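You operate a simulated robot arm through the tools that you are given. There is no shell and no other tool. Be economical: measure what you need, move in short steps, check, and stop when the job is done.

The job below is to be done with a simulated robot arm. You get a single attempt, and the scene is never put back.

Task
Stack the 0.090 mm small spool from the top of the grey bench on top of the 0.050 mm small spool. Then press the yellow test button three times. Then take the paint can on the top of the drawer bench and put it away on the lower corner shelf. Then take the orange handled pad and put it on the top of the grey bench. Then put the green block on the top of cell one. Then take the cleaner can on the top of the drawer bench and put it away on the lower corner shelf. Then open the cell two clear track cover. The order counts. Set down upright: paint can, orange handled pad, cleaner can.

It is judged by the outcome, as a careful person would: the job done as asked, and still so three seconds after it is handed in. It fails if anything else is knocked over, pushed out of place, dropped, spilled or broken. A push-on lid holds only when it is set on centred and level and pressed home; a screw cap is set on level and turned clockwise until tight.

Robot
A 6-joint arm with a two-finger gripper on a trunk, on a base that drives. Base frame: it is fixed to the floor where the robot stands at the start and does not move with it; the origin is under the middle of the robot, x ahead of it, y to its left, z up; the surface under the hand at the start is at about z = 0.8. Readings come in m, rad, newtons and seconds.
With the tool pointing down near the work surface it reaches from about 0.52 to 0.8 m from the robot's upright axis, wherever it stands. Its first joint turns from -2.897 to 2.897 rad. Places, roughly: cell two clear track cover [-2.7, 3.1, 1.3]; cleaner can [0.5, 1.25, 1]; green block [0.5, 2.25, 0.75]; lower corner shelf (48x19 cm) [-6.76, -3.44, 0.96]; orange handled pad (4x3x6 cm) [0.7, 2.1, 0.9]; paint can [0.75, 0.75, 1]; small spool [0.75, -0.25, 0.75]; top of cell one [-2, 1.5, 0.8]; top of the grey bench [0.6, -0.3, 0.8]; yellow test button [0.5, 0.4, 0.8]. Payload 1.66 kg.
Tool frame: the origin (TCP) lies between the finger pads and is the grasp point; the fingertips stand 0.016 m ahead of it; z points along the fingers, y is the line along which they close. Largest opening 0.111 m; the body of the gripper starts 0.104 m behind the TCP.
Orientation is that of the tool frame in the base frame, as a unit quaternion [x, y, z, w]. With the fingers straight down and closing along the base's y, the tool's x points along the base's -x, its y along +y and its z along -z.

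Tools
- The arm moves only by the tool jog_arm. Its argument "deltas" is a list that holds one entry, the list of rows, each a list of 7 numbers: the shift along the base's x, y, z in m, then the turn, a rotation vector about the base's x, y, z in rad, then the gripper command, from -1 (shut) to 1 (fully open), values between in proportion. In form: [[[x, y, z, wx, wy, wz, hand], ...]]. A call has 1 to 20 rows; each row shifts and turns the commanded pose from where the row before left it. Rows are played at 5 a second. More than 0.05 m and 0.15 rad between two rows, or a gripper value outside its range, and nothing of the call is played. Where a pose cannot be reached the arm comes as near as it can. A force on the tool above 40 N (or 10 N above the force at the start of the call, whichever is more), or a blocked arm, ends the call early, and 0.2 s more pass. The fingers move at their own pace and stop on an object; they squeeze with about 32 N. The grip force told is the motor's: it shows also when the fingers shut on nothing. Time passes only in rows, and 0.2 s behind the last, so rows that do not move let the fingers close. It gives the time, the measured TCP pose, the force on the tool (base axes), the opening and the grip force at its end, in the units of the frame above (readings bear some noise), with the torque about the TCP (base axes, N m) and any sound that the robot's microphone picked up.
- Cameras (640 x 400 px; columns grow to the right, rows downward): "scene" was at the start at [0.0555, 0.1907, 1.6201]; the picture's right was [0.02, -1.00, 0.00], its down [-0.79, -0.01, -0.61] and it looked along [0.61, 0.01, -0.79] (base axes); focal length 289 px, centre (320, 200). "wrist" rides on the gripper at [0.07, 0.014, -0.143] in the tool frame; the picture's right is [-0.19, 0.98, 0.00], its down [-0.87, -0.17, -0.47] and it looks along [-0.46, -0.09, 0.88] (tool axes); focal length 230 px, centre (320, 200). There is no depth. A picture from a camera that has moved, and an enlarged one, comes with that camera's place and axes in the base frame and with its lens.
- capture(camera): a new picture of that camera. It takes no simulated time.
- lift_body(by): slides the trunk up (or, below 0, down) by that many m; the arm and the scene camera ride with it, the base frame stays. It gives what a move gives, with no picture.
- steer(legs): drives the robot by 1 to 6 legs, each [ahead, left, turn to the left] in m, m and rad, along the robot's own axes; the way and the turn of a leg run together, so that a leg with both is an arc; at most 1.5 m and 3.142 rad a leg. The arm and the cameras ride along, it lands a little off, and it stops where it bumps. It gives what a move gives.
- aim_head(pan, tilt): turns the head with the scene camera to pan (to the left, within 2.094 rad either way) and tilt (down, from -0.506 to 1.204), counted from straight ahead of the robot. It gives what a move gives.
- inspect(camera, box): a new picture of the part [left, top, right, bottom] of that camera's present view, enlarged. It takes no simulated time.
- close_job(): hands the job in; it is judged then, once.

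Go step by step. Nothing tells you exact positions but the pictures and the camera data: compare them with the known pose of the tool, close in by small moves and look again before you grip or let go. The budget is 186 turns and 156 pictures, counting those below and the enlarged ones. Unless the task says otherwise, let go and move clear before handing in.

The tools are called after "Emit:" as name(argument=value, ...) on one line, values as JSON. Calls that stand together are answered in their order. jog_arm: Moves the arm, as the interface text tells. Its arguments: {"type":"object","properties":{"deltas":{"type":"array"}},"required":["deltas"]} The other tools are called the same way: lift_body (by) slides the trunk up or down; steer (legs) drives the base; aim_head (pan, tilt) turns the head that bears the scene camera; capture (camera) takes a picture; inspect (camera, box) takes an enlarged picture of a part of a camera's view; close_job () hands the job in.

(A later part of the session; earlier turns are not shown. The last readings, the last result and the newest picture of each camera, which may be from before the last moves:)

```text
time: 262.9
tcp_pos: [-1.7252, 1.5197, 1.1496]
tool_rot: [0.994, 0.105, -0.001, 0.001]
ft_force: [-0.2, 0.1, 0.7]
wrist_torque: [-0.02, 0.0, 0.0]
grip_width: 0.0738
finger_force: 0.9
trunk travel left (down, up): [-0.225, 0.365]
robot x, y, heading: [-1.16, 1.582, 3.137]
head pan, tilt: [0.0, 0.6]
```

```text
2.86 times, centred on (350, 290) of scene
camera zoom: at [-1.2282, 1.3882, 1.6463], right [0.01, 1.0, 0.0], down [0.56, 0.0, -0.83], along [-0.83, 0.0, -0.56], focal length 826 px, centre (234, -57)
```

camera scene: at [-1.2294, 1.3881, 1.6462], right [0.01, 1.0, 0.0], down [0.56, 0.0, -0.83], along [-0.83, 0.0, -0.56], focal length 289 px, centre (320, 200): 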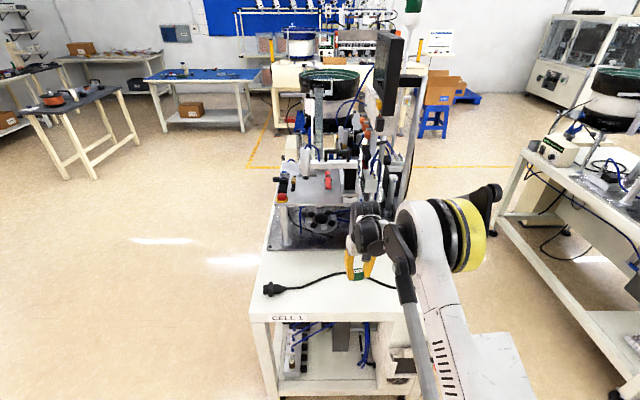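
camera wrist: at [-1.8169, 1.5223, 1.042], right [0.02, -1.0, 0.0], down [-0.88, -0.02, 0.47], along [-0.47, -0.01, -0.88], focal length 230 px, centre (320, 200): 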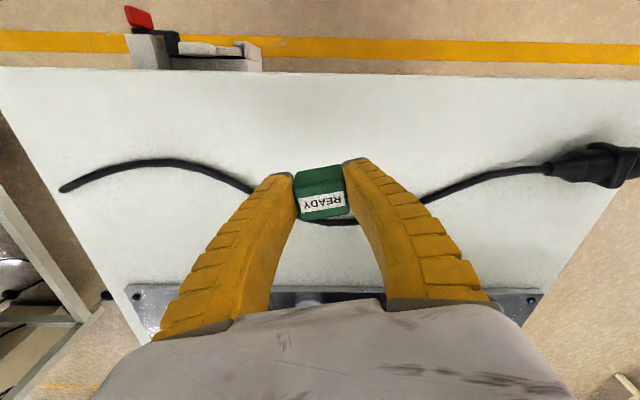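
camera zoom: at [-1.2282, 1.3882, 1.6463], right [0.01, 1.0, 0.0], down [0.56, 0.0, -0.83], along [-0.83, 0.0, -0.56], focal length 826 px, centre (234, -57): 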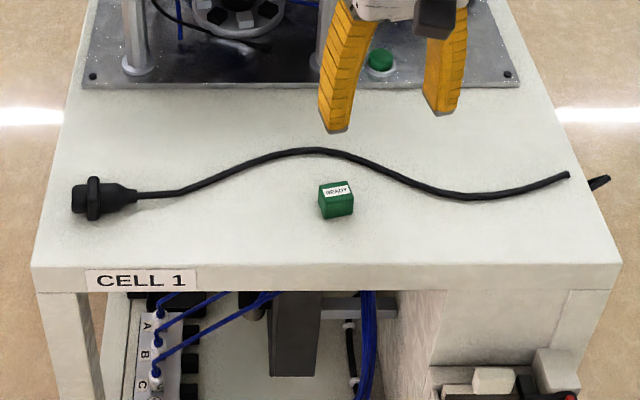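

The green block sits cleanly on cell one. Next the cleaner can at about [0.54,1.31]: I back off, turn round and approach it with standoff.

Emit:
steer(legs=[[-0.5, 0, 0], [0, 0, -3.137], [0, -0.28, 0], [0.33, 0, 0]])

Emit:
aim_head(pan=0.0, tilt=0.75)

Emit:
capture(camera="scene")

Emit:
capture(camera="wrist")

```text
time: 276.6
tcp_pos: [0.2449, 1.3393, 1.1473]
tool_rot: [-0.1, 0.995, 0.003, 0.0]
ft_force: [0.7, 0.3, -0.3]
wrist_torque: [0.01, 0.04, -0.01]
grip_width: 0.0738
finger_force: 0.8
trunk travel left (down, up): [-0.225, 0.365]
robot x, y, heading: [-0.3226, 1.2842, -0.012]
head pan, tilt: [0.0, 0.6]
```

```text
time: 277.3
tcp_pos: [0.2432, 1.3382, 1.1488]
tool_rot: [-0.102, 0.995, 0.0, 0.001]
ft_force: [0.3, 0.3, -0.3]
wrist_torque: [0.03, -0.04, 0.02]
grip_width: 0.0738
finger_force: 0.8
trunk travel left (down, up): [-0.225, 0.365]
robot x, y, heading: [-0.3236, 1.2861, -0.011]
head pan, tilt: [0.0, 0.75]
```

```text
52 pictures are left
camera scene: at [-0.2564, 1.4735, 1.6333], right [-0.01, -1.0, 0.0], down [-0.68, 0.01, -0.73], along [0.73, -0.01, -0.68], focal length 289 px, centre (320, 200)
```

scene: 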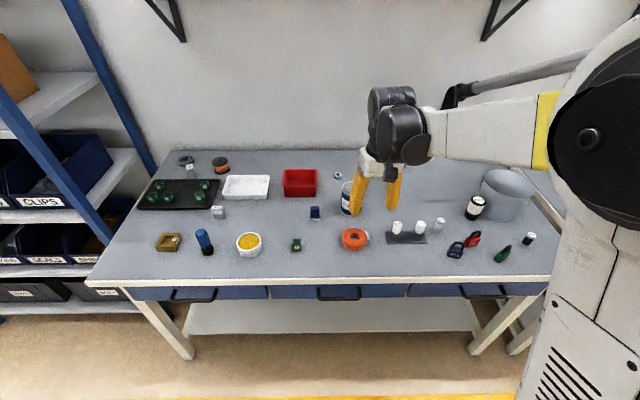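

```text
51 pictures are left
camera wrist: at [0.173, 1.3377, 1.2906], right [-0.01, 1.0, 0.0], down [0.88, 0.01, 0.47], along [0.47, 0.01, -0.88], focal length 230 px, centre (320, 200)
```

wrist: 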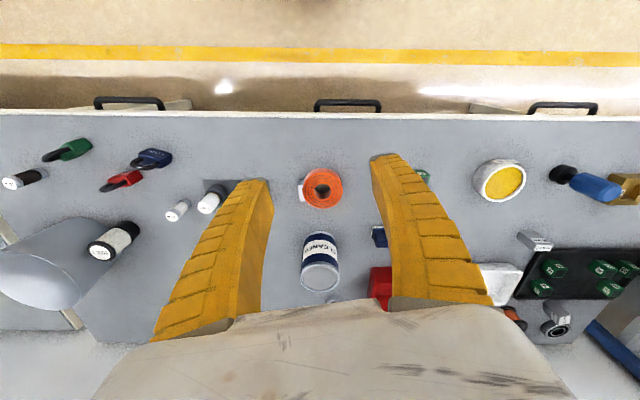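

The cleaner can is at [0.526,1.342] with the tape roll in front of it. I tilt the tool ~54° and come to a pre-grasp above the tape, with full opening.

Emit:
jog_arm(deltas=[[[0, 0, 0, 0, 0, -0.14, 1], [0.012, -0.001, -0.0185, 0.0068, -0.1356, 0, 1], [0.012, -0.001, -0.0185, 0.0068, -0.1356, 0, 1], [0.012, -0.001, -0.0185, 0.0068, -0.1356, 0, 1], [0.012, -0.001, -0.0185, 0.0068, -0.1356, 0, 1], [0.012, -0.001, -0.0185, 0.0068, -0.1356, 0, 1], [0.012, -0.001, -0.0185, 0.0068, -0.1356, 0, 1], [0.012, -0.001, -0.0185, 0.0068, -0.1356, 0, 1], [0, 0, 0, 0, 0, 0, 1]]])

Emit:
capture(camera="wrist")

Emit:
inspect(camera="scene", box=[280, 140, 440, 260])

```text
time: 279.3
tcp_pos: [0.3329, 1.3325, 1.0278]
tool_rot: [-0.028, 0.889, 0.009, 0.458]
ft_force: [-0.2, -0.3, -0.6]
wrist_torque: [-0.01, 0.0, 0.0]
grip_width: 0.1109
finger_force: 0.1
out of reach, approached as far as the arm can: row 8
trunk travel left (down, up): [-0.225, 0.365]
robot x, y, heading: [-0.3249, 1.2837, -0.013]
head pan, tilt: [0.0, 0.75]
```

```text
50 pictures are left
camera wrist: at [0.178, 1.337, 1.0529], right [0.05, 0.99, 0.15], down [0.13, -0.15, 0.98], along [0.99, -0.03, -0.13], focal length 230 px, centre (320, 200)
```

wrist: 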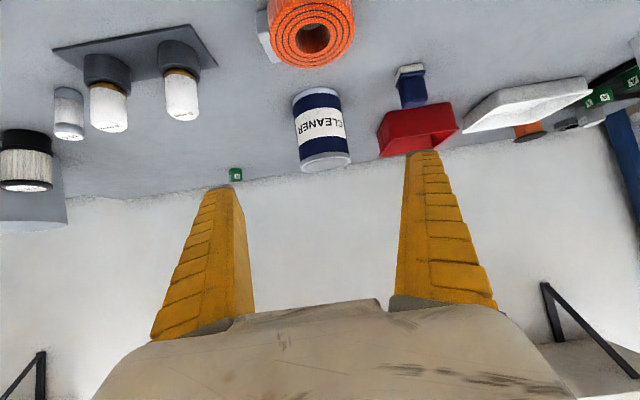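

```text
3.33 times, centred on (360, 200) of scene
camera zoom: at [-0.2567, 1.4735, 1.6334], right [-0.01, -1.0, 0.0], down [-0.68, 0.01, -0.73], along [0.73, -0.01, -0.68], focal length 963 px, centre (187, 200)
```

zoom: 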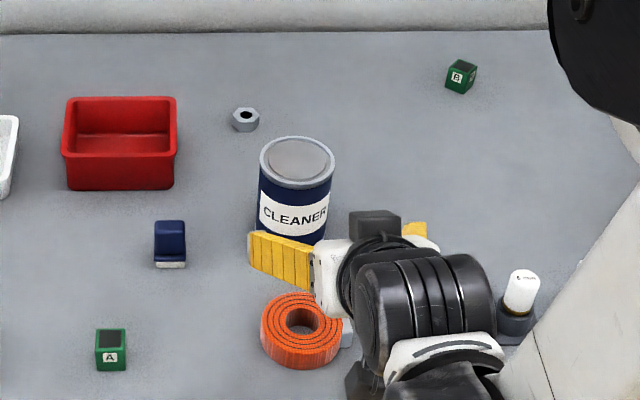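

The can is dead ahead at [0.52,1.342], top ≈0.953. I slide in along the tool direction most of the way and check.

Emit:
jog_arm(deltas=[[[0.037, 0.0017, -0.021, 0, 0, 0, 1], [0.037, 0.0017, -0.021, 0, 0, 0, 1], [0.037, 0.0017, -0.021, 0, 0, 0, 1], [0.037, 0.0017, -0.021, 0, 0, 0, 1], [0, 0, 0, 0, 0, 0, 1]]])

Emit:
capture(camera="wrist")

Emit:
inspect(camera="scene", box=[280, 140, 440, 260])

```text
time: 280.5
tcp_pos: [0.4822, 1.3398, 0.9403]
tool_rot: [-0.028, 0.888, 0.01, 0.459]
ft_force: [-0.1, 0.4, -0.3]
wrist_torque: [-0.01, 0.02, 0.02]
grip_width: 0.1106
finger_force: 0.1
trunk travel left (down, up): [-0.225, 0.365]
robot x, y, heading: [-0.3228, 1.2842, -0.013]
head pan, tilt: [0.0, 0.75]
```

```text
48 pictures are left
camera wrist: at [0.325, 1.3444, 0.9662], right [0.05, 0.99, 0.15], down [0.13, -0.15, 0.98], along [0.99, -0.03, -0.13], focal length 230 px, centre (320, 200)
```

wrist: 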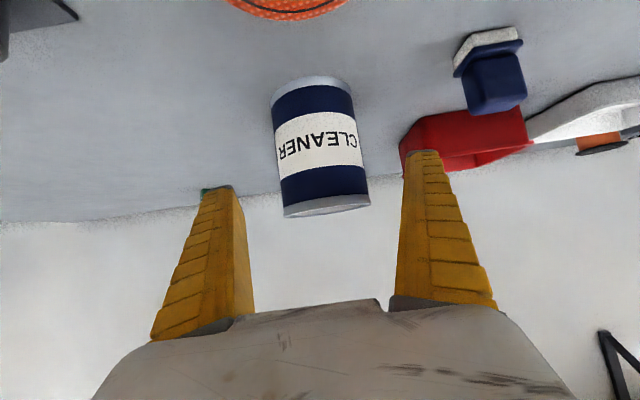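

```text
3.33 times, centred on (360, 200) of scene
camera zoom: at [-0.2568, 1.4735, 1.6334], right [-0.01, -1.0, 0.0], down [-0.68, 0.01, -0.73], along [0.73, -0.01, -0.68], focal length 963 px, centre (187, 200)
```

zoom: 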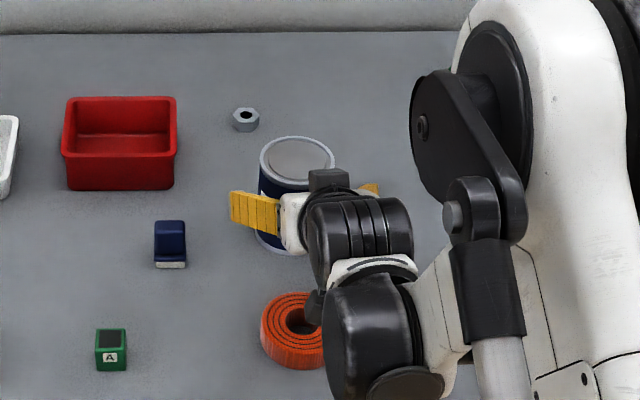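

I need ~5 cm more forward and 2 cm down. I do that and check before closing.

Emit:
jog_arm(deltas=[[[0.025, 0.001, -0.011, 0, 0, 0, 1], [0.025, 0.001, -0.011, 0, 0, 0, 1], [0, 0, 0, 0, 0, 0, 1]]])

Emit:
capture(camera="wrist")

```text
time: 281.3
tcp_pos: [0.5302, 1.341, 0.9203]
tool_rot: [-0.028, 0.888, 0.01, 0.459]
ft_force: [-0.3, -0.1, 0.8]
wrist_torque: [0.02, -0.01, 0.02]
grip_width: 0.1106
finger_force: 0.0
trunk travel left (down, up): [-0.225, 0.365]
robot x, y, heading: [-0.3215, 1.2827, -0.014]
head pan, tilt: [0.0, 0.75]
```

```text
46 pictures are left
camera wrist: at [0.3748, 1.3455, 0.9459], right [0.05, 0.99, 0.15], down [0.13, -0.15, 0.98], along [0.99, -0.03, -0.13], focal length 230 px, centre (320, 200)
```

wrist: 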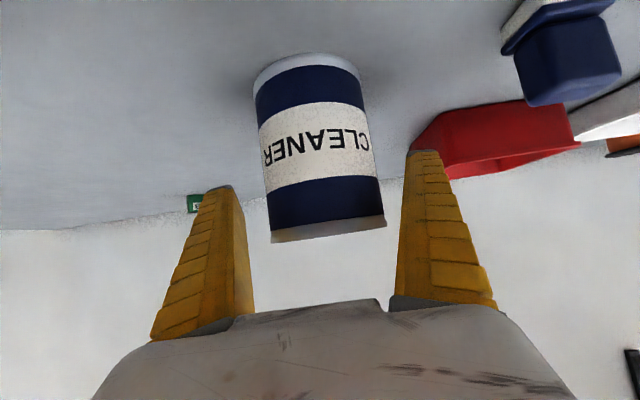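

Slightly further in, then close.

Emit:
jog_arm(deltas=[[[0.013, 0.0, -0.01, 0, 0, 0, 1], [0, 0, 0, 0, 0, 0, 1], [0, 0, 0, 0, 0, 0, -1], [0, 0, 0, 0, 0, 0, -1], [0, 0, 0, 0, 0, 0, -1]]])

Emit:
capture(camera="wrist")

```text
time: 282.5
tcp_pos: [0.5434, 1.3398, 0.9103]
tool_rot: [-0.028, 0.888, 0.009, 0.458]
ft_force: [-0.2, 2.9, -0.5]
wrist_torque: [0.34, -0.12, 0.05]
grip_width: 0.0819
finger_force: 32.0
trunk travel left (down, up): [-0.225, 0.365]
robot x, y, heading: [-0.324, 1.2835, -0.012]
head pan, tilt: [0.0, 0.75]
```

```text
45 pictures are left
camera wrist: at [0.3883, 1.3453, 0.9355], right [0.05, 0.99, 0.15], down [0.13, -0.15, 0.98], along [0.99, -0.03, -0.13], focal length 230 px, centre (320, 200)
```

wrist: 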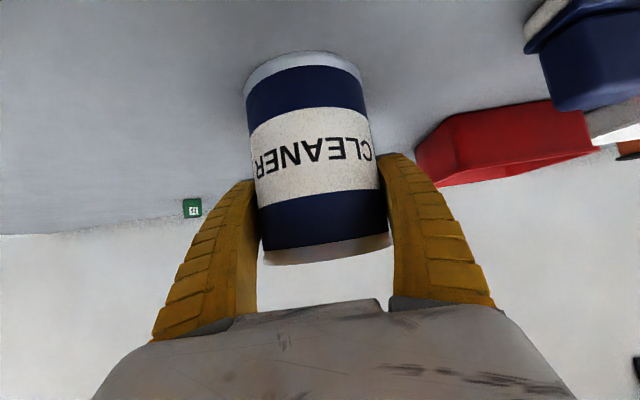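

A solid grip on the cleaner can (0.082). I lift, retract, back off, and start the drive to the corner shelf.

Emit:
jog_arm(deltas=[[[0, 0, 0.01, 0, 0, 0, -1], [0, 0, 0.04, 0, 0, 0, -1], [0, 0, 0.045, 0, 0, 0, -1], [0, 0, 0.045, 0, 0, 0, -1], [0, 0, 0.045, 0, 0, 0, -1], [0, 0, 0.045, 0, 0, 0, -1], [0, 0, 0.02, 0, 0, 0, -1], [-0.045, 0, 0, 0, 0, 0, -1], [-0.045, 0, 0, 0, 0, 0, -1], [-0.045, 0, 0, 0, 0, 0, -1], [-0.045, 0, 0, 0, 0, 0, -1], [-0.045, 0, 0, 0, 0, 0, -1], [0, 0, 0, 0, 0, 0, -1]]])

Emit:
capture(camera="wrist")

Emit:
steer(legs=[[-0.35, 0, 0], [0, 0, -1.56], [1.35, 0, 0], [0, 0, -0.93], [1.2, 0, 0], [1.2, 0, 0]])

```text
time: 285.3
tcp_pos: [0.3221, 1.343, 1.162]
tool_rot: [-0.028, 0.888, 0.009, 0.459]
ft_force: [0.0, -0.2, -5.6]
wrist_torque: [0.05, -0.03, 0.01]
grip_width: 0.0816
finger_force: 32.2
trunk travel left (down, up): [-0.225, 0.365]
robot x, y, heading: [-0.3226, 1.2862, -0.02]
head pan, tilt: [0.0, 0.75]
```

```text
44 pictures are left
camera wrist: at [0.1658, 1.3474, 1.1864], right [0.05, 0.99, 0.15], down [0.13, -0.15, 0.98], along [0.99, -0.03, -0.13], focal length 230 px, centre (320, 200)
```

wrist: 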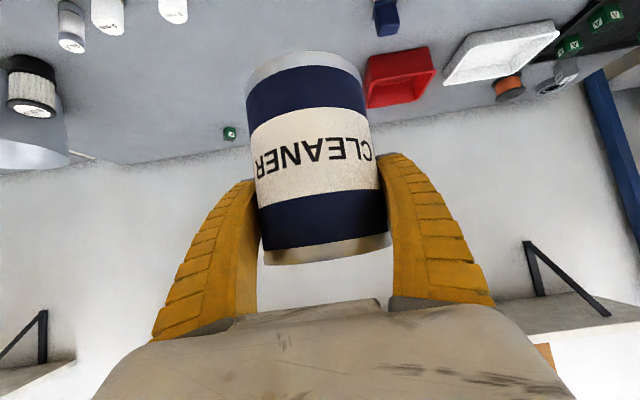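

```text
time: 311.5
tcp_pos: [-3.0484, -1.9776, 1.1612]
tool_rot: [0.832, 0.314, -0.43, 0.158]
ft_force: [0.1, 0.5, -4.8]
wrist_torque: [-0.01, 0.03, 0.04]
grip_width: 0.0815
finger_force: 32.6
trunk travel left (down, up): [-0.225, 0.365]
robot x, y, heading: [-2.5741, -1.5375, -2.494]
head pan, tilt: [0.0, 0.75]
```

On course. I continue along the corridor.

Emit:
steer(legs=[[0, 0, 0.02], [1.31, 0, 0], [0, 0, -0.61], [1.2, 0, 0], [1.0, 0, 0]])

```text
time: 330.7
tcp_pos: [-6.478, -2.4959, 1.161]
tool_rot: [0.887, 0.055, -0.458, 0.024]
ft_force: [-0.6, 0.6, -5.2]
wrist_torque: [0.0, 0.06, -0.01]
grip_width: 0.081
finger_force: 31.7
trunk travel left (down, up): [-0.225, 0.365]
robot x, y, heading: [-5.836, -2.4006, -3.094]
head pan, tilt: [0.0, 0.75]
```

I go the last metre and turn to face the shelf.

Emit:
steer(legs=[[0, 0, 0.12], [0.957, 0, 0], [0, 0, 1.403]])

Emit:
aim_head(pan=0.0, tilt=0.6)

Emit:
capture(camera="scene")

Emit:
capture(camera="wrist")

```text
time: 339.8
tcp_pos: [-6.7189, -3.1948, 1.1615]
tool_rot: [0.6, 0.655, -0.314, 0.335]
ft_force: [0.8, -0.1, -5.4]
wrist_torque: [0.0, 0.01, 0.02]
grip_width: 0.081
finger_force: 31.9
trunk travel left (down, up): [-0.225, 0.365]
robot x, y, heading: [-6.7928, -2.5529, -1.564]
head pan, tilt: [0.0, 0.75]
```

```text
time: 340.5
tcp_pos: [-6.7185, -3.1959, 1.1623]
tool_rot: [0.6, 0.655, -0.313, 0.335]
ft_force: [-1.0, 0.7, -5.1]
wrist_torque: [-0.06, -0.02, 0.0]
grip_width: 0.0812
finger_force: 31.7
trunk travel left (down, up): [-0.225, 0.365]
robot x, y, heading: [-6.7921, -2.5552, -1.563]
head pan, tilt: [0.0, 0.6]
```

```text
43 pictures are left
camera scene: at [-6.5999, -2.6209, 1.6461], right [-1.0, -0.01, 0.0], down [-0.01, 0.57, -0.82], along [0.01, -0.82, -0.57], focal length 289 px, centre (320, 200)
```

scene: 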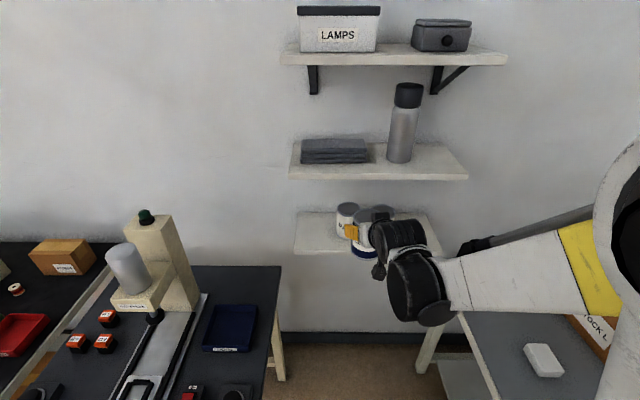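

```text
42 pictures are left
camera wrist: at [-6.7166, -3.039, 1.1866], right [0.99, -0.03, 0.15], down [-0.15, -0.13, 0.98], along [-0.01, -0.99, -0.13], focal length 230 px, centre (320, 200)
```

wrist: 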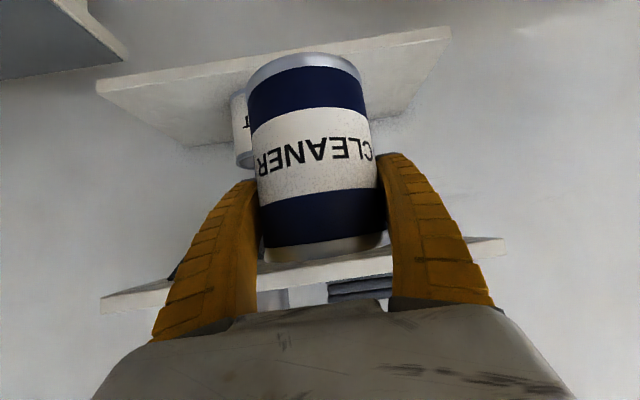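

I shift to the free slot at x≈−6.922 and lower to approach height, staying in front of the shelf.

Emit:
jog_arm(deltas=[[[-0.041, 0, -0.02, 0, 0, -0.024, -1], [-0.041, 0, -0.02, 0, 0, -0.024, -1], [-0.041, 0, -0.02, 0, 0, -0.024, -1], [-0.041, 0, -0.02, 0, 0, -0.024, -1], [-0.04, 0, -0.02, 0, 0, -0.024, -1], [0, -0.03, 0, 0, 0, 0, -1], [0, -0.03, 0, 0, 0, 0, -1], [0, 0, 0, 0, 0, 0, -1]]])

Emit:
capture(camera="wrist")

Emit:
inspect(camera="scene", box=[270, 130, 470, 290])

```text
time: 342.3
tcp_pos: [-6.921, -3.2575, 1.063]
tool_rot: [0.638, 0.618, -0.333, 0.316]
ft_force: [-0.3, 0.3, -5.0]
wrist_torque: [0.03, -0.04, -0.02]
grip_width: 0.0809
finger_force: 31.8
trunk travel left (down, up): [-0.225, 0.365]
robot x, y, heading: [-6.794, -2.5516, -1.563]
head pan, tilt: [0.0, 0.6]
```

```text
41 pictures are left
camera wrist: at [-6.9005, -3.101, 1.088], right [0.98, -0.15, 0.15], down [-0.16, -0.11, 0.98], along [-0.13, -0.98, -0.13], focal length 230 px, centre (320, 200)
```

wrist: 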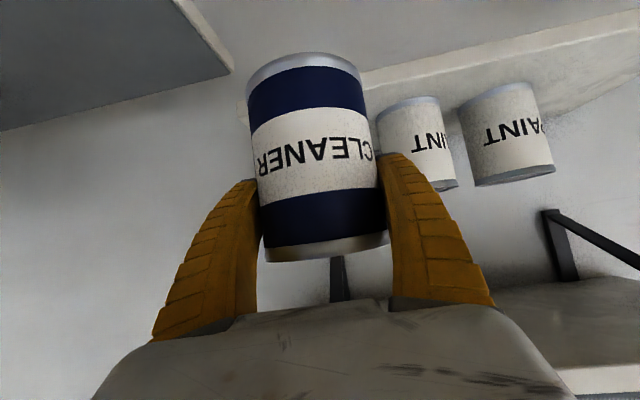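

```text
2.50 times, centred on (370, 210) of scene
camera zoom: at [-6.6, -2.6206, 1.6462], right [-1.0, -0.01, 0.0], down [-0.01, 0.56, -0.83], along [0.01, -0.82, -0.56], focal length 722 px, centre (195, 175)
```

zoom: 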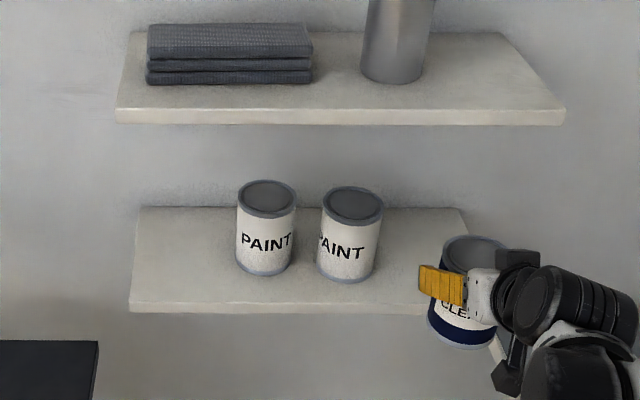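

The slot between the paint can (edge −6.85) and the shelf end (−7.0) fits. I move in to y≈−3.415.

Emit:
jog_arm(deltas=[[[-0.003, -0.04, 0, 0, 0, 0, -1], [0, -0.04, 0, 0, 0, 0, -1], [0, -0.04, 0, 0, 0, 0, -1], [0, -0.037, 0, 0, 0, 0, -1], [0, 0, 0, 0, 0, 0, -1]]])

Emit:
capture(camera="wrist")

Emit:
inspect(camera="scene", box=[270, 130, 470, 290])

```text
time: 343.5
tcp_pos: [-6.9275, -3.413, 1.0618]
tool_rot: [0.638, 0.618, -0.332, 0.316]
ft_force: [-0.4, -0.1, -4.5]
wrist_torque: [0.0, 0.01, 0.0]
grip_width: 0.081
finger_force: 32.1
trunk travel left (down, up): [-0.225, 0.365]
robot x, y, heading: [-6.7898, -2.554, -1.561]
head pan, tilt: [0.0, 0.6]
```

```text
39 pictures are left
camera wrist: at [-6.9053, -3.2565, 1.0862], right [0.98, -0.15, 0.15], down [-0.16, -0.11, 0.98], along [-0.13, -0.98, -0.13], focal length 230 px, centre (320, 200)
```

wrist: 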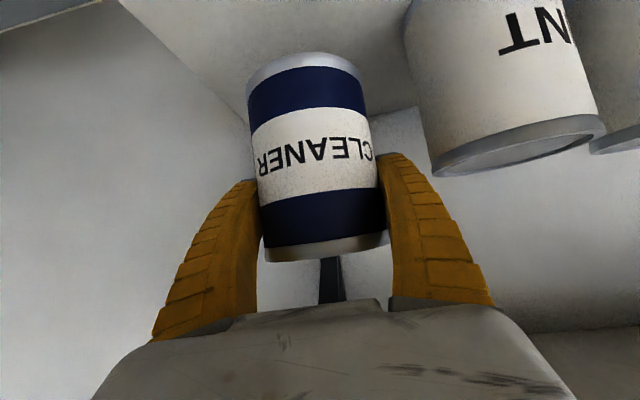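

```text
2.50 times, centred on (370, 210) of scene
camera zoom: at [-6.6, -2.6206, 1.6462], right [-1.0, -0.01, 0.0], down [-0.01, 0.56, -0.83], along [0.01, -0.83, -0.56], focal length 722 px, centre (195, 175)
```

zoom: 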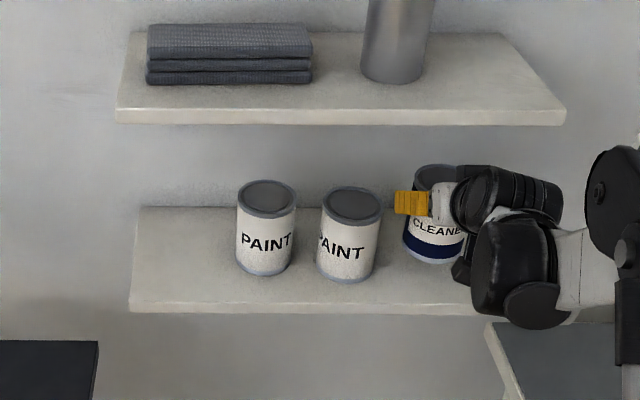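

Well placed above the slot. I lower with fine steps.

Emit:
jog_arm(deltas=[[[0.002, 0, -0.02, 0, 0, 0, -1], [0, 0, -0.01, 0, 0, 0, -1], [0, 0, -0.004, 0, 0, 0, -1], [0, 0, -0.003, 0, 0, 0, -1], [0, 0, -0.003, 0, 0, 0, -1], [0, 0, 0, 0, 0, 0, -1]]])

```text
time: 344.9
tcp_pos: [-6.9232, -3.4126, 1.0215]
tool_rot: [0.638, 0.618, -0.334, 0.316]
ft_force: [-0.9, -2.4, 4.7]
wrist_torque: [-0.53, -0.07, -0.02]
grip_width: 0.081
finger_force: 31.5
trunk travel left (down, up): [-0.225, 0.365]
robot x, y, heading: [-6.792, -2.5534, -1.56]
head pan, tilt: [0.0, 0.6]
```

The can touches the shelf. I open only as far as needed and back straight out.

Emit:
jog_arm(deltas=[[[0, 0, 0.001, 0, 0, 0, -1], [0, 0, 0, 0, 0, 0, 0.3], [0, 0, 0, 0, 0, 0, 0.75], [0, 0, 0, 0, 0, 0, 0.75], [0, 0.02, 0, 0, 0, 0, 0.75], [0, 0.04, 0, 0, 0, 0, 0.75], [0, 0.04, 0, 0, 0, 0, 0.75], [0, 0.04, 0, 0, 0, 0, 0.75], [0, 0.04, 0.02, 0, 0, 0, 0.75], [0, 0.03, 0.02, 0, 0, 0, 0.75]]])

Emit:
inspect(camera="scene", box=[270, 130, 470, 290])

```text
time: 347.1
tcp_pos: [-6.9232, -3.1995, 1.0631]
tool_rot: [0.638, 0.618, -0.333, 0.316]
ft_force: [0.7, 0.2, -0.1]
wrist_torque: [-0.01, 0.01, 0.01]
grip_width: 0.0979
finger_force: 0.5
trunk travel left (down, up): [-0.225, 0.365]
robot x, y, heading: [-6.7904, -2.5562, -1.561]
head pan, tilt: [0.0, 0.6]
```

```text
2.50 times, centred on (370, 210) of scene
camera zoom: at [-6.5997, -2.6194, 1.6462], right [-1.0, -0.01, 0.0], down [-0.01, 0.56, -0.83], along [0.01, -0.83, -0.56], focal length 722 px, centre (195, 175)
```

zoom: 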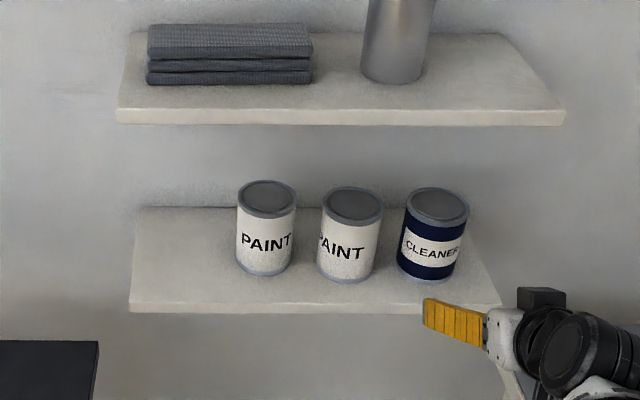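

The cleaner can stands in place. Now I fold the tool upright, reverse out of the corner and drive toward cell two.

Emit:
jog_arm(deltas=[[[0, 0.015, 0.02, 0.1357, -0.0046, 0, 0], [0, 0.015, 0.02, 0.1357, -0.0046, 0, 0], [0, 0.015, 0.02, 0.1357, -0.0046, 0, 0], [0, 0.015, 0.02, 0.1357, -0.0046, 0, 0], [0.01, 0.015, 0.02, 0.1357, -0.0046, 0, 0], [0.03, 0.015, 0.02, 0.1357, -0.0046, 0, -0.5], [0.04, 0.01, 0.02, 0.1357, -0.0046, 0, -1], [0.04, 0, 0, 0, 0, 0.045, -1]]])

Emit:
steer(legs=[[0, 0, -1.58], [-1.2, 0, 0], [-1.2, 0, 0], [-1.1, 0, 0], [0, 0, -2.43], [1.2, 0, 0]])

```text
time: 348.9
tcp_pos: [-6.8041, -3.1023, 1.2053]
tool_rot: [0.701, 0.713, -0.003, -0.003]
ft_force: [-1.0, -0.5, -0.7]
wrist_torque: [-0.02, 0.05, 0.02]
grip_width: 0.0
finger_force: 28.2
trunk travel left (down, up): [-0.225, 0.365]
robot x, y, heading: [-6.7937, -2.5524, -1.558]
head pan, tilt: [0.0, 0.6]
```

```text
time: 381.1
tcp_pos: [-1.9145, -1.5058, 1.2039]
tool_rot: [-0.336, 0.942, -0.004, 0.002]
ft_force: [-0.8, -0.4, 0.5]
wrist_torque: [-0.04, -0.02, 0.02]
grip_width: 0.0002
finger_force: 29.1
trunk travel left (down, up): [-0.225, 0.365]
robot x, y, heading: [-2.3513, -1.8379, 0.674]
head pan, tilt: [0.0, 0.6]
```

Emit:
steer(legs=[[0, 0, 0.124], [1.1, 0, 0], [1.05, 0, 0], [0, 0, 0.773], [1.3, 0, 0], [1.25, 0, 0]])

Emit:
aim_head(pan=1.1, tilt=0.3)

Emit:
capture(camera="scene")

```text
time: 406.5
tcp_pos: [-0.8849, 2.8378, 1.2026]
tool_rot: [0.713, -0.702, 0.002, -0.003]
ft_force: [0.4, 0.3, 0.5]
wrist_torque: [-0.02, 0.03, 0.03]
grip_width: 0.0
finger_force: 28.0
trunk travel left (down, up): [-0.225, 0.365]
robot x, y, heading: [-0.9007, 2.2845, 1.576]
head pan, tilt: [0.0, 0.6]
```

```text
time: 407.9
tcp_pos: [-0.885, 2.8373, 1.2047]
tool_rot: [0.712, -0.702, 0.002, -0.004]
ft_force: [0.4, 0.1, 0.2]
wrist_torque: [0.0, 0.0, -0.03]
grip_width: 0.0
finger_force: 29.0
trunk travel left (down, up): [-0.225, 0.365]
robot x, y, heading: [-0.8991, 2.2879, 1.582]
head pan, tilt: [1.1, 0.3]
```

```text
36 pictures are left
camera scene: at [-1.1712, 2.3076, 1.6736], right [0.45, 0.89, 0.0], down [0.26, -0.13, -0.96], along [-0.85, 0.43, -0.3], focal length 289 px, centre (320, 200)
```

scene: 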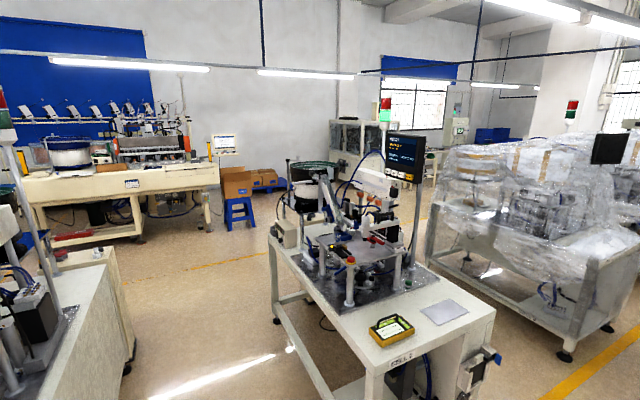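

Cell two is in clear view. I zoom in on its machine for the clear track cover.

Emit:
inspect(camera="scene", box=[270, 130, 450, 280])

```text
2.67 times, centred on (360, 205) of scene
camera zoom: at [-1.1712, 2.3076, 1.6736], right [0.45, 0.89, 0.0], down [0.26, -0.13, -0.96], along [-0.85, 0.43, -0.3], focal length 770 px, centre (213, 187)
```

zoom: 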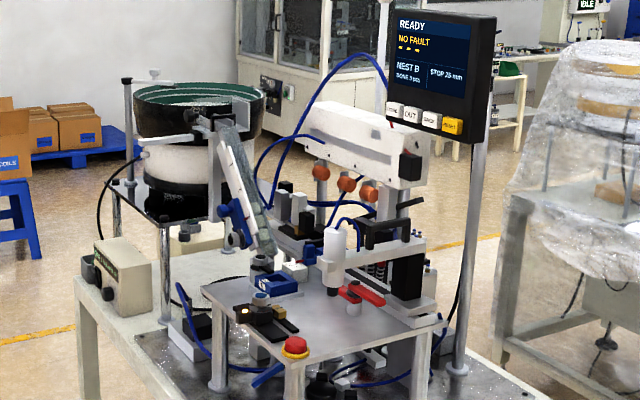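

The cover sits on the chute running down from the bowl feeder, near [−2.78…−2.48, 3.1, 1.25…1.05]. I raise and pull in the arm, then strafe into the aisle between cells one and two, facing +y.

Emit:
jog_arm(deltas=[[[0, -0.02, 0.045, 0, 0, 0, -1], [0, -0.02, 0.045, 0, 0, 0, -1], [0, -0.01, 0.045, 0, 0, 0, -1], [0, 0, 0.045, 0, 0, 0, -1], [0, 0, 0.03, 0, 0, 0, -1]]])

Emit:
steer(legs=[[0.03, 0, -0.01], [0, 0.8, 0], [0, 0.6, 0]])

Emit:
aim_head(pan=0.3, tilt=0.55)

Emit:
capture(camera="scene")

```text
time: 409.1
tcp_pos: [-0.8833, 2.7862, 1.4166]
tool_rot: [0.712, -0.702, 0.003, -0.004]
ft_force: [0.2, 0.2, 0.3]
wrist_torque: [0.02, 0.01, 0.02]
grip_width: 0.0
finger_force: 28.4
trunk travel left (down, up): [-0.225, 0.365]
robot x, y, heading: [-0.9039, 2.2906, 1.586]
head pan, tilt: [1.1, 0.3]
```

```text
time: 416.7
tcp_pos: [-2.2734, 2.8127, 1.4166]
tool_rot: [0.712, -0.702, 0.003, -0.004]
ft_force: [-0.3, 0.0, -0.4]
wrist_torque: [-0.01, -0.03, -0.01]
grip_width: 0.0
finger_force: 28.9
trunk travel left (down, up): [-0.225, 0.365]
robot x, y, heading: [-2.2869, 2.3122, 1.576]
head pan, tilt: [1.1, 0.3]
```

```text
time: 417.8
tcp_pos: [-2.2735, 2.8121, 1.4152]
tool_rot: [0.713, -0.702, 0.002, -0.004]
ft_force: [0.3, 0.2, -0.5]
wrist_torque: [0.01, 0.0, -0.02]
grip_width: 0.0
finger_force: 28.5
trunk travel left (down, up): [-0.225, 0.365]
robot x, y, heading: [-2.2861, 2.3135, 1.58]
head pan, tilt: [0.3, 0.55]
```

```text
34 pictures are left
camera scene: at [-2.5034, 2.3767, 1.6507], right [0.95, 0.31, 0.0], down [0.16, -0.5, -0.85], along [-0.26, 0.81, -0.52], focal length 289 px, centre (320, 200)
```

scene: 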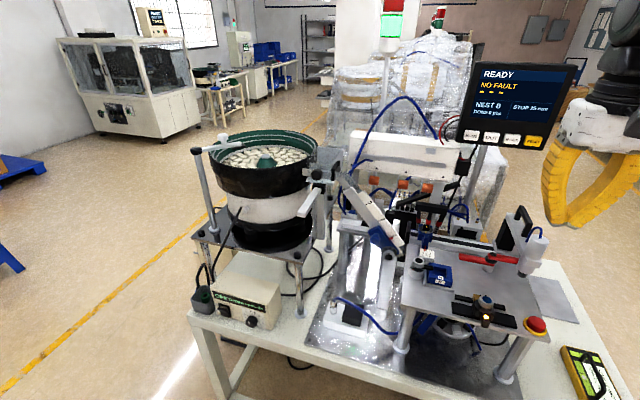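

Emit:
inspect(camera="scene", box=[290, 130, 450, 270])

```text
2.86 times, centred on (370, 200) of scene
camera zoom: at [-2.5034, 2.3767, 1.6507], right [0.95, 0.31, 0.0], down [0.16, -0.5, -0.85], along [-0.26, 0.81, -0.52], focal length 826 px, centre (177, 200)
```

zoom: 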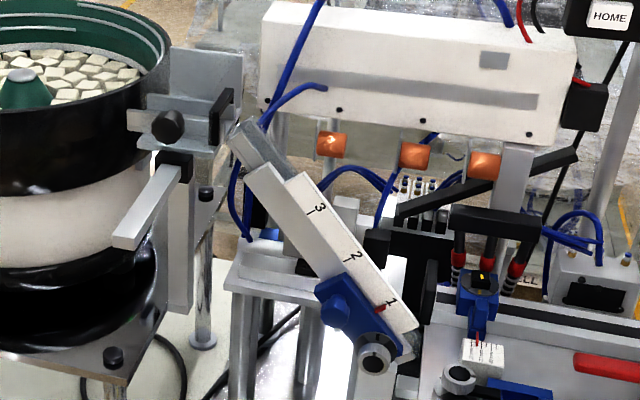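

The clear cover should be the glassy piece with a black handle at the bowl's exit, near [−2.7,3.1,1.3]. I strafe a little further left and look at it with both cameras.

Emit:
steer(legs=[[0, 0.3, 0]])

Emit:
capture(camera="wrist")

Emit:
aim_head(pan=0.0, tilt=0.5)

Emit:
capture(camera="scene")

```text
time: 419.9
tcp_pos: [-2.5781, 2.8091, 1.4164]
tool_rot: [0.712, -0.702, 0.002, -0.003]
ft_force: [0.3, -0.5, -0.1]
wrist_torque: [-0.05, -0.03, -0.02]
grip_width: 0.0003
finger_force: 28.6
trunk travel left (down, up): [-0.225, 0.365]
robot x, y, heading: [-2.5921, 2.3116, 1.581]
head pan, tilt: [0.3, 0.55]
```

```text
32 pictures are left
camera wrist: at [-2.5909, 2.74, 1.5575], right [-0.98, 0.18, -0.01], down [0.15, 0.87, 0.47], along [0.09, 0.47, -0.88], focal length 230 px, centre (320, 200)
```

wrist: 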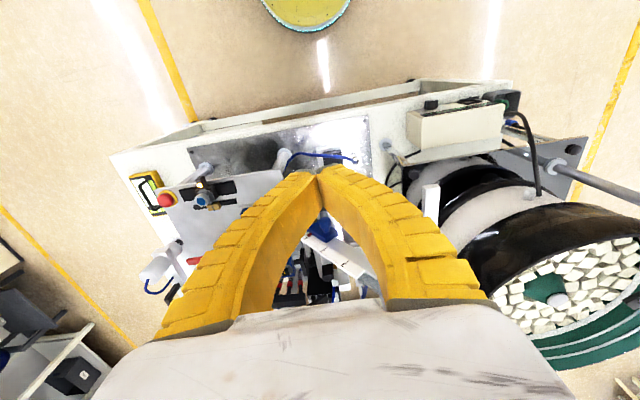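

```text
time: 420.7
tcp_pos: [-2.5774, 2.8105, 1.4151]
tool_rot: [0.712, -0.702, 0.002, -0.003]
ft_force: [0.2, -0.1, 0.2]
wrist_torque: [-0.01, 0.01, 0.03]
grip_width: 0.0
finger_force: 28.1
trunk travel left (down, up): [-0.225, 0.365]
robot x, y, heading: [-2.5914, 2.3106, 1.584]
head pan, tilt: [0.0, 0.499]
```

```text
31 pictures are left
camera scene: at [-2.7812, 2.3796, 1.6552], right [1.0, 0.01, 0.0], down [0.0, -0.48, -0.88], along [-0.01, 0.88, -0.48], focal length 289 px, centre (320, 200)
```

scene: 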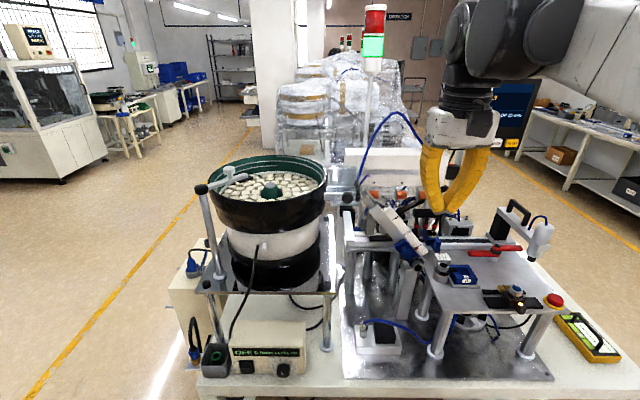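

Emit:
inspect(camera="scene", box=[300, 140, 460, 280])

```text
2.86 times, centred on (380, 210) of scene
camera zoom: at [-2.7812, 2.3796, 1.6552], right [1.0, 0.01, 0.0], down [0.0, -0.48, -0.88], along [-0.01, 0.88, -0.48], focal length 826 px, centre (149, 171)
```

zoom: 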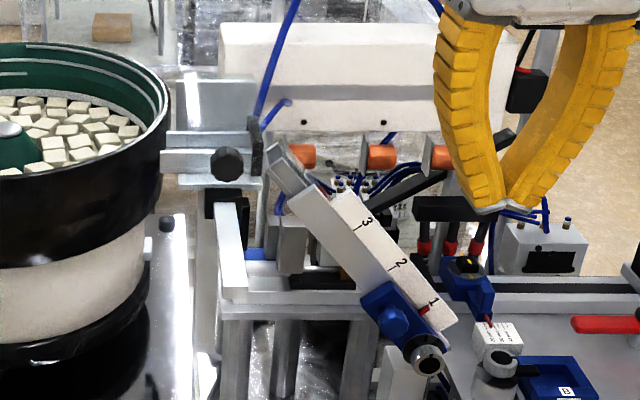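

The mechanism isn't clear yet, so I raise the open gripper above the piece for a close wrist-camera look.

Emit:
jog_arm(deltas=[[[-0.02, 0, 0.04, 0, 0, 0, 1], [-0.03, 0.02, 0.03, 0, 0, 0, 1], [-0.03, 0.03, 0.015, 0, 0, 0, 1], [-0.03, 0.03, 0, 0, 0, 0, 1], [-0.013, 0.04, 0, 0, 0, 0, 1], [0, 0, 0, 0, 0, 0, 1]]])

Emit:
inspect(camera="wrist", box=[220, 100, 420, 300])

```text
time: 422.1
tcp_pos: [-2.7013, 2.9248, 1.4997]
tool_rot: [0.712, -0.702, 0.001, -0.004]
ft_force: [-0.3, -1.0, -0.9]
wrist_torque: [0.04, 0.01, -0.01]
grip_width: 0.1106
finger_force: 0.1
trunk travel left (down, up): [-0.225, 0.365]
robot x, y, heading: [-2.5913, 2.3099, 1.581]
head pan, tilt: [0.0, 0.499]
```

```text
2.00 times, centred on (320, 200) of wrist
camera zoom: at [-2.7131, 2.8542, 1.6418], right [-0.98, 0.18, -0.01], down [0.15, 0.87, 0.48], along [0.09, 0.47, -0.88], focal length 460 px, centre (320, 200)
```

zoom: 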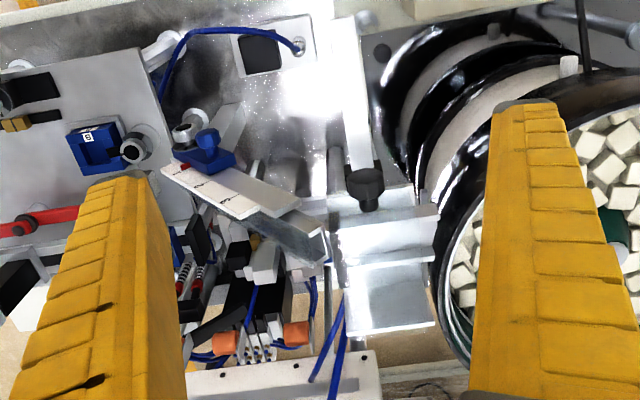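

Triangulation: a black knob at about [−2.718,3.025,1.309] sticks out at the front of the track, and a plate behind it is inclined. I zoom in further on this.

Emit:
inspect(camera="wrist", box=[310, 175, 390, 275])

Emit:
inspect(camera="scene", box=[325, 150, 385, 200])

```text
4.00 times, centred on (350, 225) of wrist
camera zoom: at [-2.7131, 2.8542, 1.6418], right [-0.98, 0.18, -0.01], down [0.15, 0.87, 0.48], along [0.09, 0.47, -0.88], focal length 920 px, centre (200, 100)
```

zoom: 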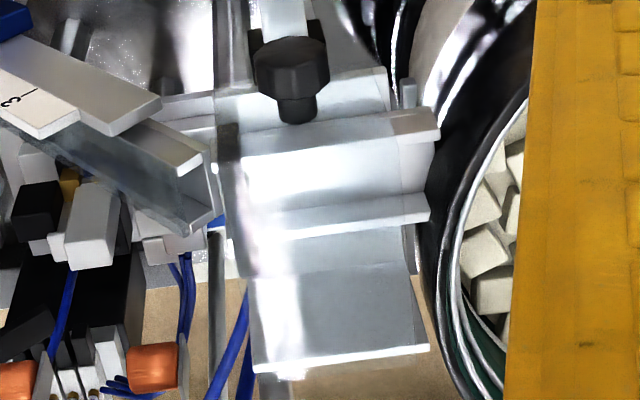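

```text
8.00 times, centred on (355, 175) of scene
camera zoom: at [-2.7807, 2.3771, 1.6555], right [1.0, 0.01, 0.0], down [0.0, -0.48, -0.88], along [-0.01, 0.88, -0.48], focal length 2312 px, centre (40, 400)
```

zoom: 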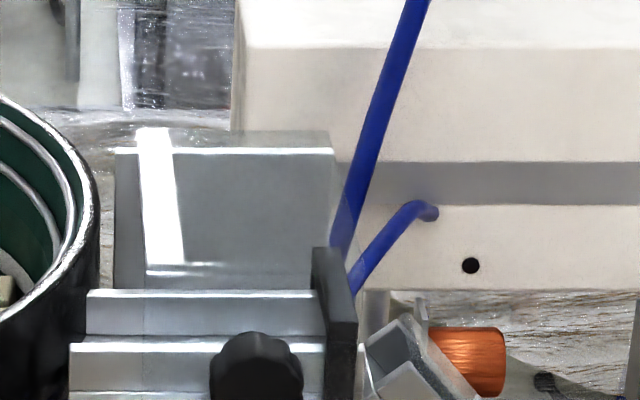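

I take one more look from the front with the tool tilted, to understand the knob and cover.

Emit:
jog_arm(deltas=[[[0, -0.03, 0, 0.15, 0, 0, 1], [-0.01, -0.03, -0.03, 0.15, 0, 0, 1], [-0.01, -0.025, -0.04, 0.15, 0, 0, 1], [0, 0, -0.045, 0.15, 0, 0, 1], [0, 0, 0, 0, 0, 0, 1]]])

Emit:
inspect(camera="wrist", box=[240, 120, 400, 280])

```text
time: 423.3
tcp_pos: [-2.7209, 2.8465, 1.3859]
tool_rot: [0.678, -0.672, -0.206, -0.215]
ft_force: [-0.3, 1.2, -0.7]
wrist_torque: [0.04, 0.0, 0.02]
grip_width: 0.1109
finger_force: 0.0
trunk travel left (down, up): [-0.225, 0.365]
robot x, y, heading: [-2.5913, 2.3105, 1.579]
head pan, tilt: [0.0, 0.499]
```

```text
2.50 times, centred on (320, 200) of wrist
camera zoom: at [-2.7331, 2.7084, 1.4631], right [-0.98, 0.15, 0.09], down [0.15, 0.45, 0.88], along [0.09, 0.88, -0.46], focal length 575 px, centre (320, 200)
```

zoom: 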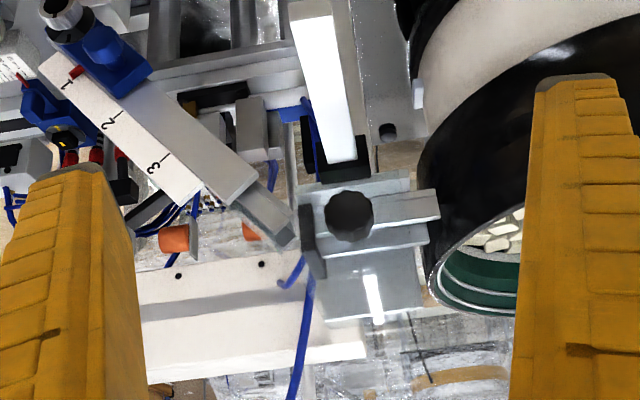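

I read it as: a clear cover over the short track between bowl and chute, hinged at the back, with a black knob at its front edge at [−2.718,3.025,1.309]. I tilt the tool further and line up in front of the knob with a narrow opening.

Emit:
jog_arm(deltas=[[[0.001, 0.03, -0.006, 0.1333, 0, 0, 0.0], [0.001, 0.03, -0.006, 0.1333, 0, 0, 0.0], [0.001, 0.025, -0.006, 0.1333, 0, 0, 0.0], [0, 0, 0, 0, 0, 0, 0.0]]])

Emit:
inspect(camera="wrist", box=[220, 80, 420, 280])

Emit:
inspect(camera="scene", box=[310, 130, 410, 210])

```text
time: 424.3
tcp_pos: [-2.7162, 2.9312, 1.3675]
tool_rot: [0.623, -0.616, -0.336, -0.345]
ft_force: [0.1, -0.3, -0.2]
wrist_torque: [-0.02, 0.0, -0.05]
grip_width: 0.0576
finger_force: 1.7
trunk travel left (down, up): [-0.225, 0.365]
robot x, y, heading: [-2.5919, 2.3078, 1.577]
head pan, tilt: [0.0, 0.499]
```

```text
2.00 times, centred on (320, 180) of wrist
camera zoom: at [-2.7298, 2.773, 1.3845], right [-0.98, 0.1, 0.14], down [0.15, 0.07, 0.99], along [0.09, 0.99, -0.08], focal length 460 px, centre (320, 240)
```

zoom: 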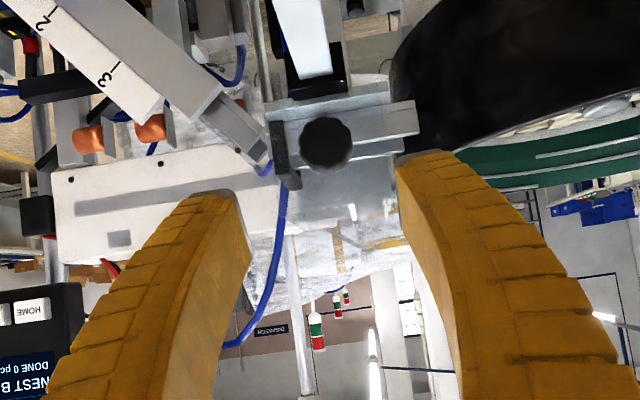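

```text
5.00 times, centred on (360, 170) of scene
camera zoom: at [-2.781, 2.3792, 1.6553], right [1.0, 0.01, 0.0], down [0.0, -0.48, -0.88], along [-0.01, 0.88, -0.48], focal length 1445 px, centre (120, 350)
```

zoom: 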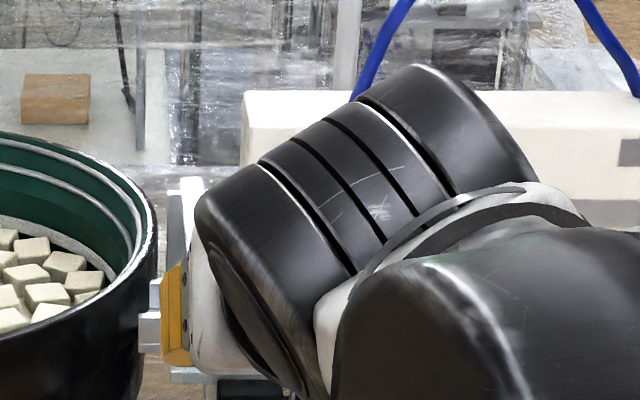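

The knob is straight ahead at [−2.718,3.025,1.310]; the bowl is close on the left, so I narrow the opening and slide in.

Emit:
jog_arm(deltas=[[[0, 0.02, -0.012, 0, 0, 0, -0.22], [0, 0.025, -0.015, 0, 0, 0, -0.22], [0, 0.025, -0.015, 0, 0, 0, -0.22], [0, 0, 0, 0, 0, 0, -0.22]]])

Emit:
inspect(camera="wrist", box=[240, 100, 400, 240])

```text
time: 425.3
tcp_pos: [-2.7183, 3.0027, 1.3258]
tool_rot: [0.624, -0.617, -0.335, -0.344]
ft_force: [-0.1, -0.1, 0.6]
wrist_torque: [-0.03, 0.0, 0.01]
grip_width: 0.0458
finger_force: 2.1
trunk travel left (down, up): [-0.225, 0.365]
robot x, y, heading: [-2.5907, 2.3117, 1.572]
head pan, tilt: [0.0, 0.499]
```

```text
2.86 times, centred on (320, 170) of wrist
camera zoom: at [-2.731, 2.8441, 1.3436], right [-0.98, 0.1, 0.14], down [0.15, 0.07, 0.99], along [0.09, 0.99, -0.08], focal length 657 px, centre (320, 286)
```

zoom: 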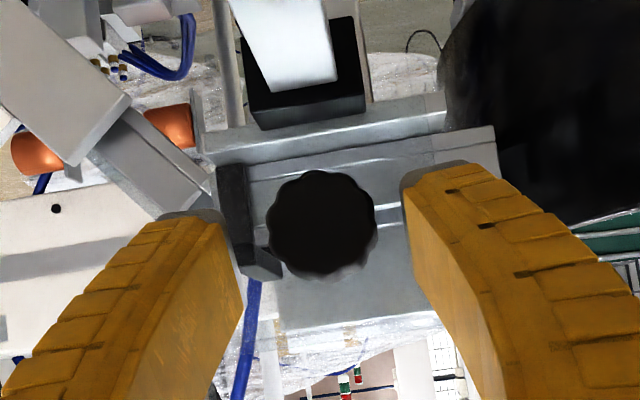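

Now it's clear the knob is mounted on the clear cover over the rails. I move the last bit and grip the knob.

Emit:
jog_arm(deltas=[[[0, 0.013, -0.011, 0, 0, 0, -0.22], [0, 0, 0, 0, 0, 0, -1], [0, 0, 0, 0, 0, 0, -1], [0, 0, 0, 0, 0, 0, -1]]])

Emit:
inspect(camera="wrist", box=[240, 100, 400, 240])

```text
time: 426.3
tcp_pos: [-2.7203, 3.0143, 1.3145]
tool_rot: [0.623, -0.617, -0.335, -0.345]
ft_force: [-5.1, 1.9, 10.5]
wrist_torque: [0.7, 0.01, -0.01]
grip_width: 0.0244
finger_force: 33.3
trunk travel left (down, up): [-0.225, 0.365]
robot x, y, heading: [-2.5884, 2.3129, 1.577]
head pan, tilt: [0.0, 0.499]
```

```text
2.86 times, centred on (320, 170) of wrist
camera zoom: at [-2.7316, 2.8565, 1.3321], right [-0.98, 0.1, 0.14], down [0.15, 0.07, 0.99], along [0.09, 0.99, -0.08], focal length 657 px, centre (320, 286)
```

zoom: 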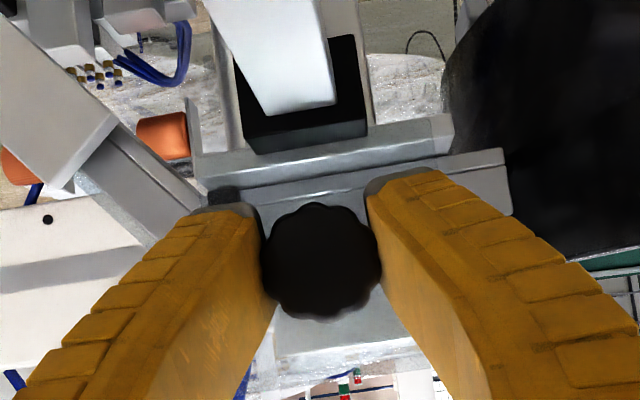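

The knob is gripped. I lift gently and watch the force.

Emit:
jog_arm(deltas=[[[0, 0, 0.006, 0, 0, 0, -1], [0, 0, 0.006, 0, 0, 0, -1], [0, 0.001, 0.006, 0, 0, 0, -1], [0, 0, 0, 0, 0, 0, -1]]])

Emit:
inspect(camera="wrist", box=[240, 100, 400, 240])

```text
time: 426.9
tcp_pos: [-2.7196, 3.0137, 1.3195]
tool_rot: [0.625, -0.62, -0.33, -0.34]
ft_force: [-3.4, -2.0, -21.9]
wrist_torque: [0.31, 0.06, -0.02]
grip_width: 0.0223
finger_force: 34.3
trunk travel left (down, up): [-0.225, 0.365]
robot x, y, heading: [-2.5898, 2.3099, 1.58]
head pan, tilt: [0.0, 0.499]
stopped in row 2: the force on the tool passed its limit at 48 N (the readings are from after the stop); the commanded pose is now the measured one
```

```text
2.86 times, centred on (320, 170) of wrist
camera zoom: at [-2.7321, 2.8556, 1.3384], right [-0.98, 0.11, 0.14], down [0.15, 0.08, 0.99], along [0.09, 0.99, -0.1], focal length 657 px, centre (320, 286)
```

zoom: 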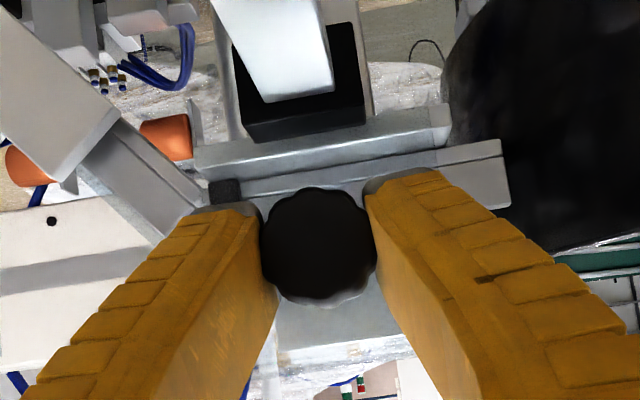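

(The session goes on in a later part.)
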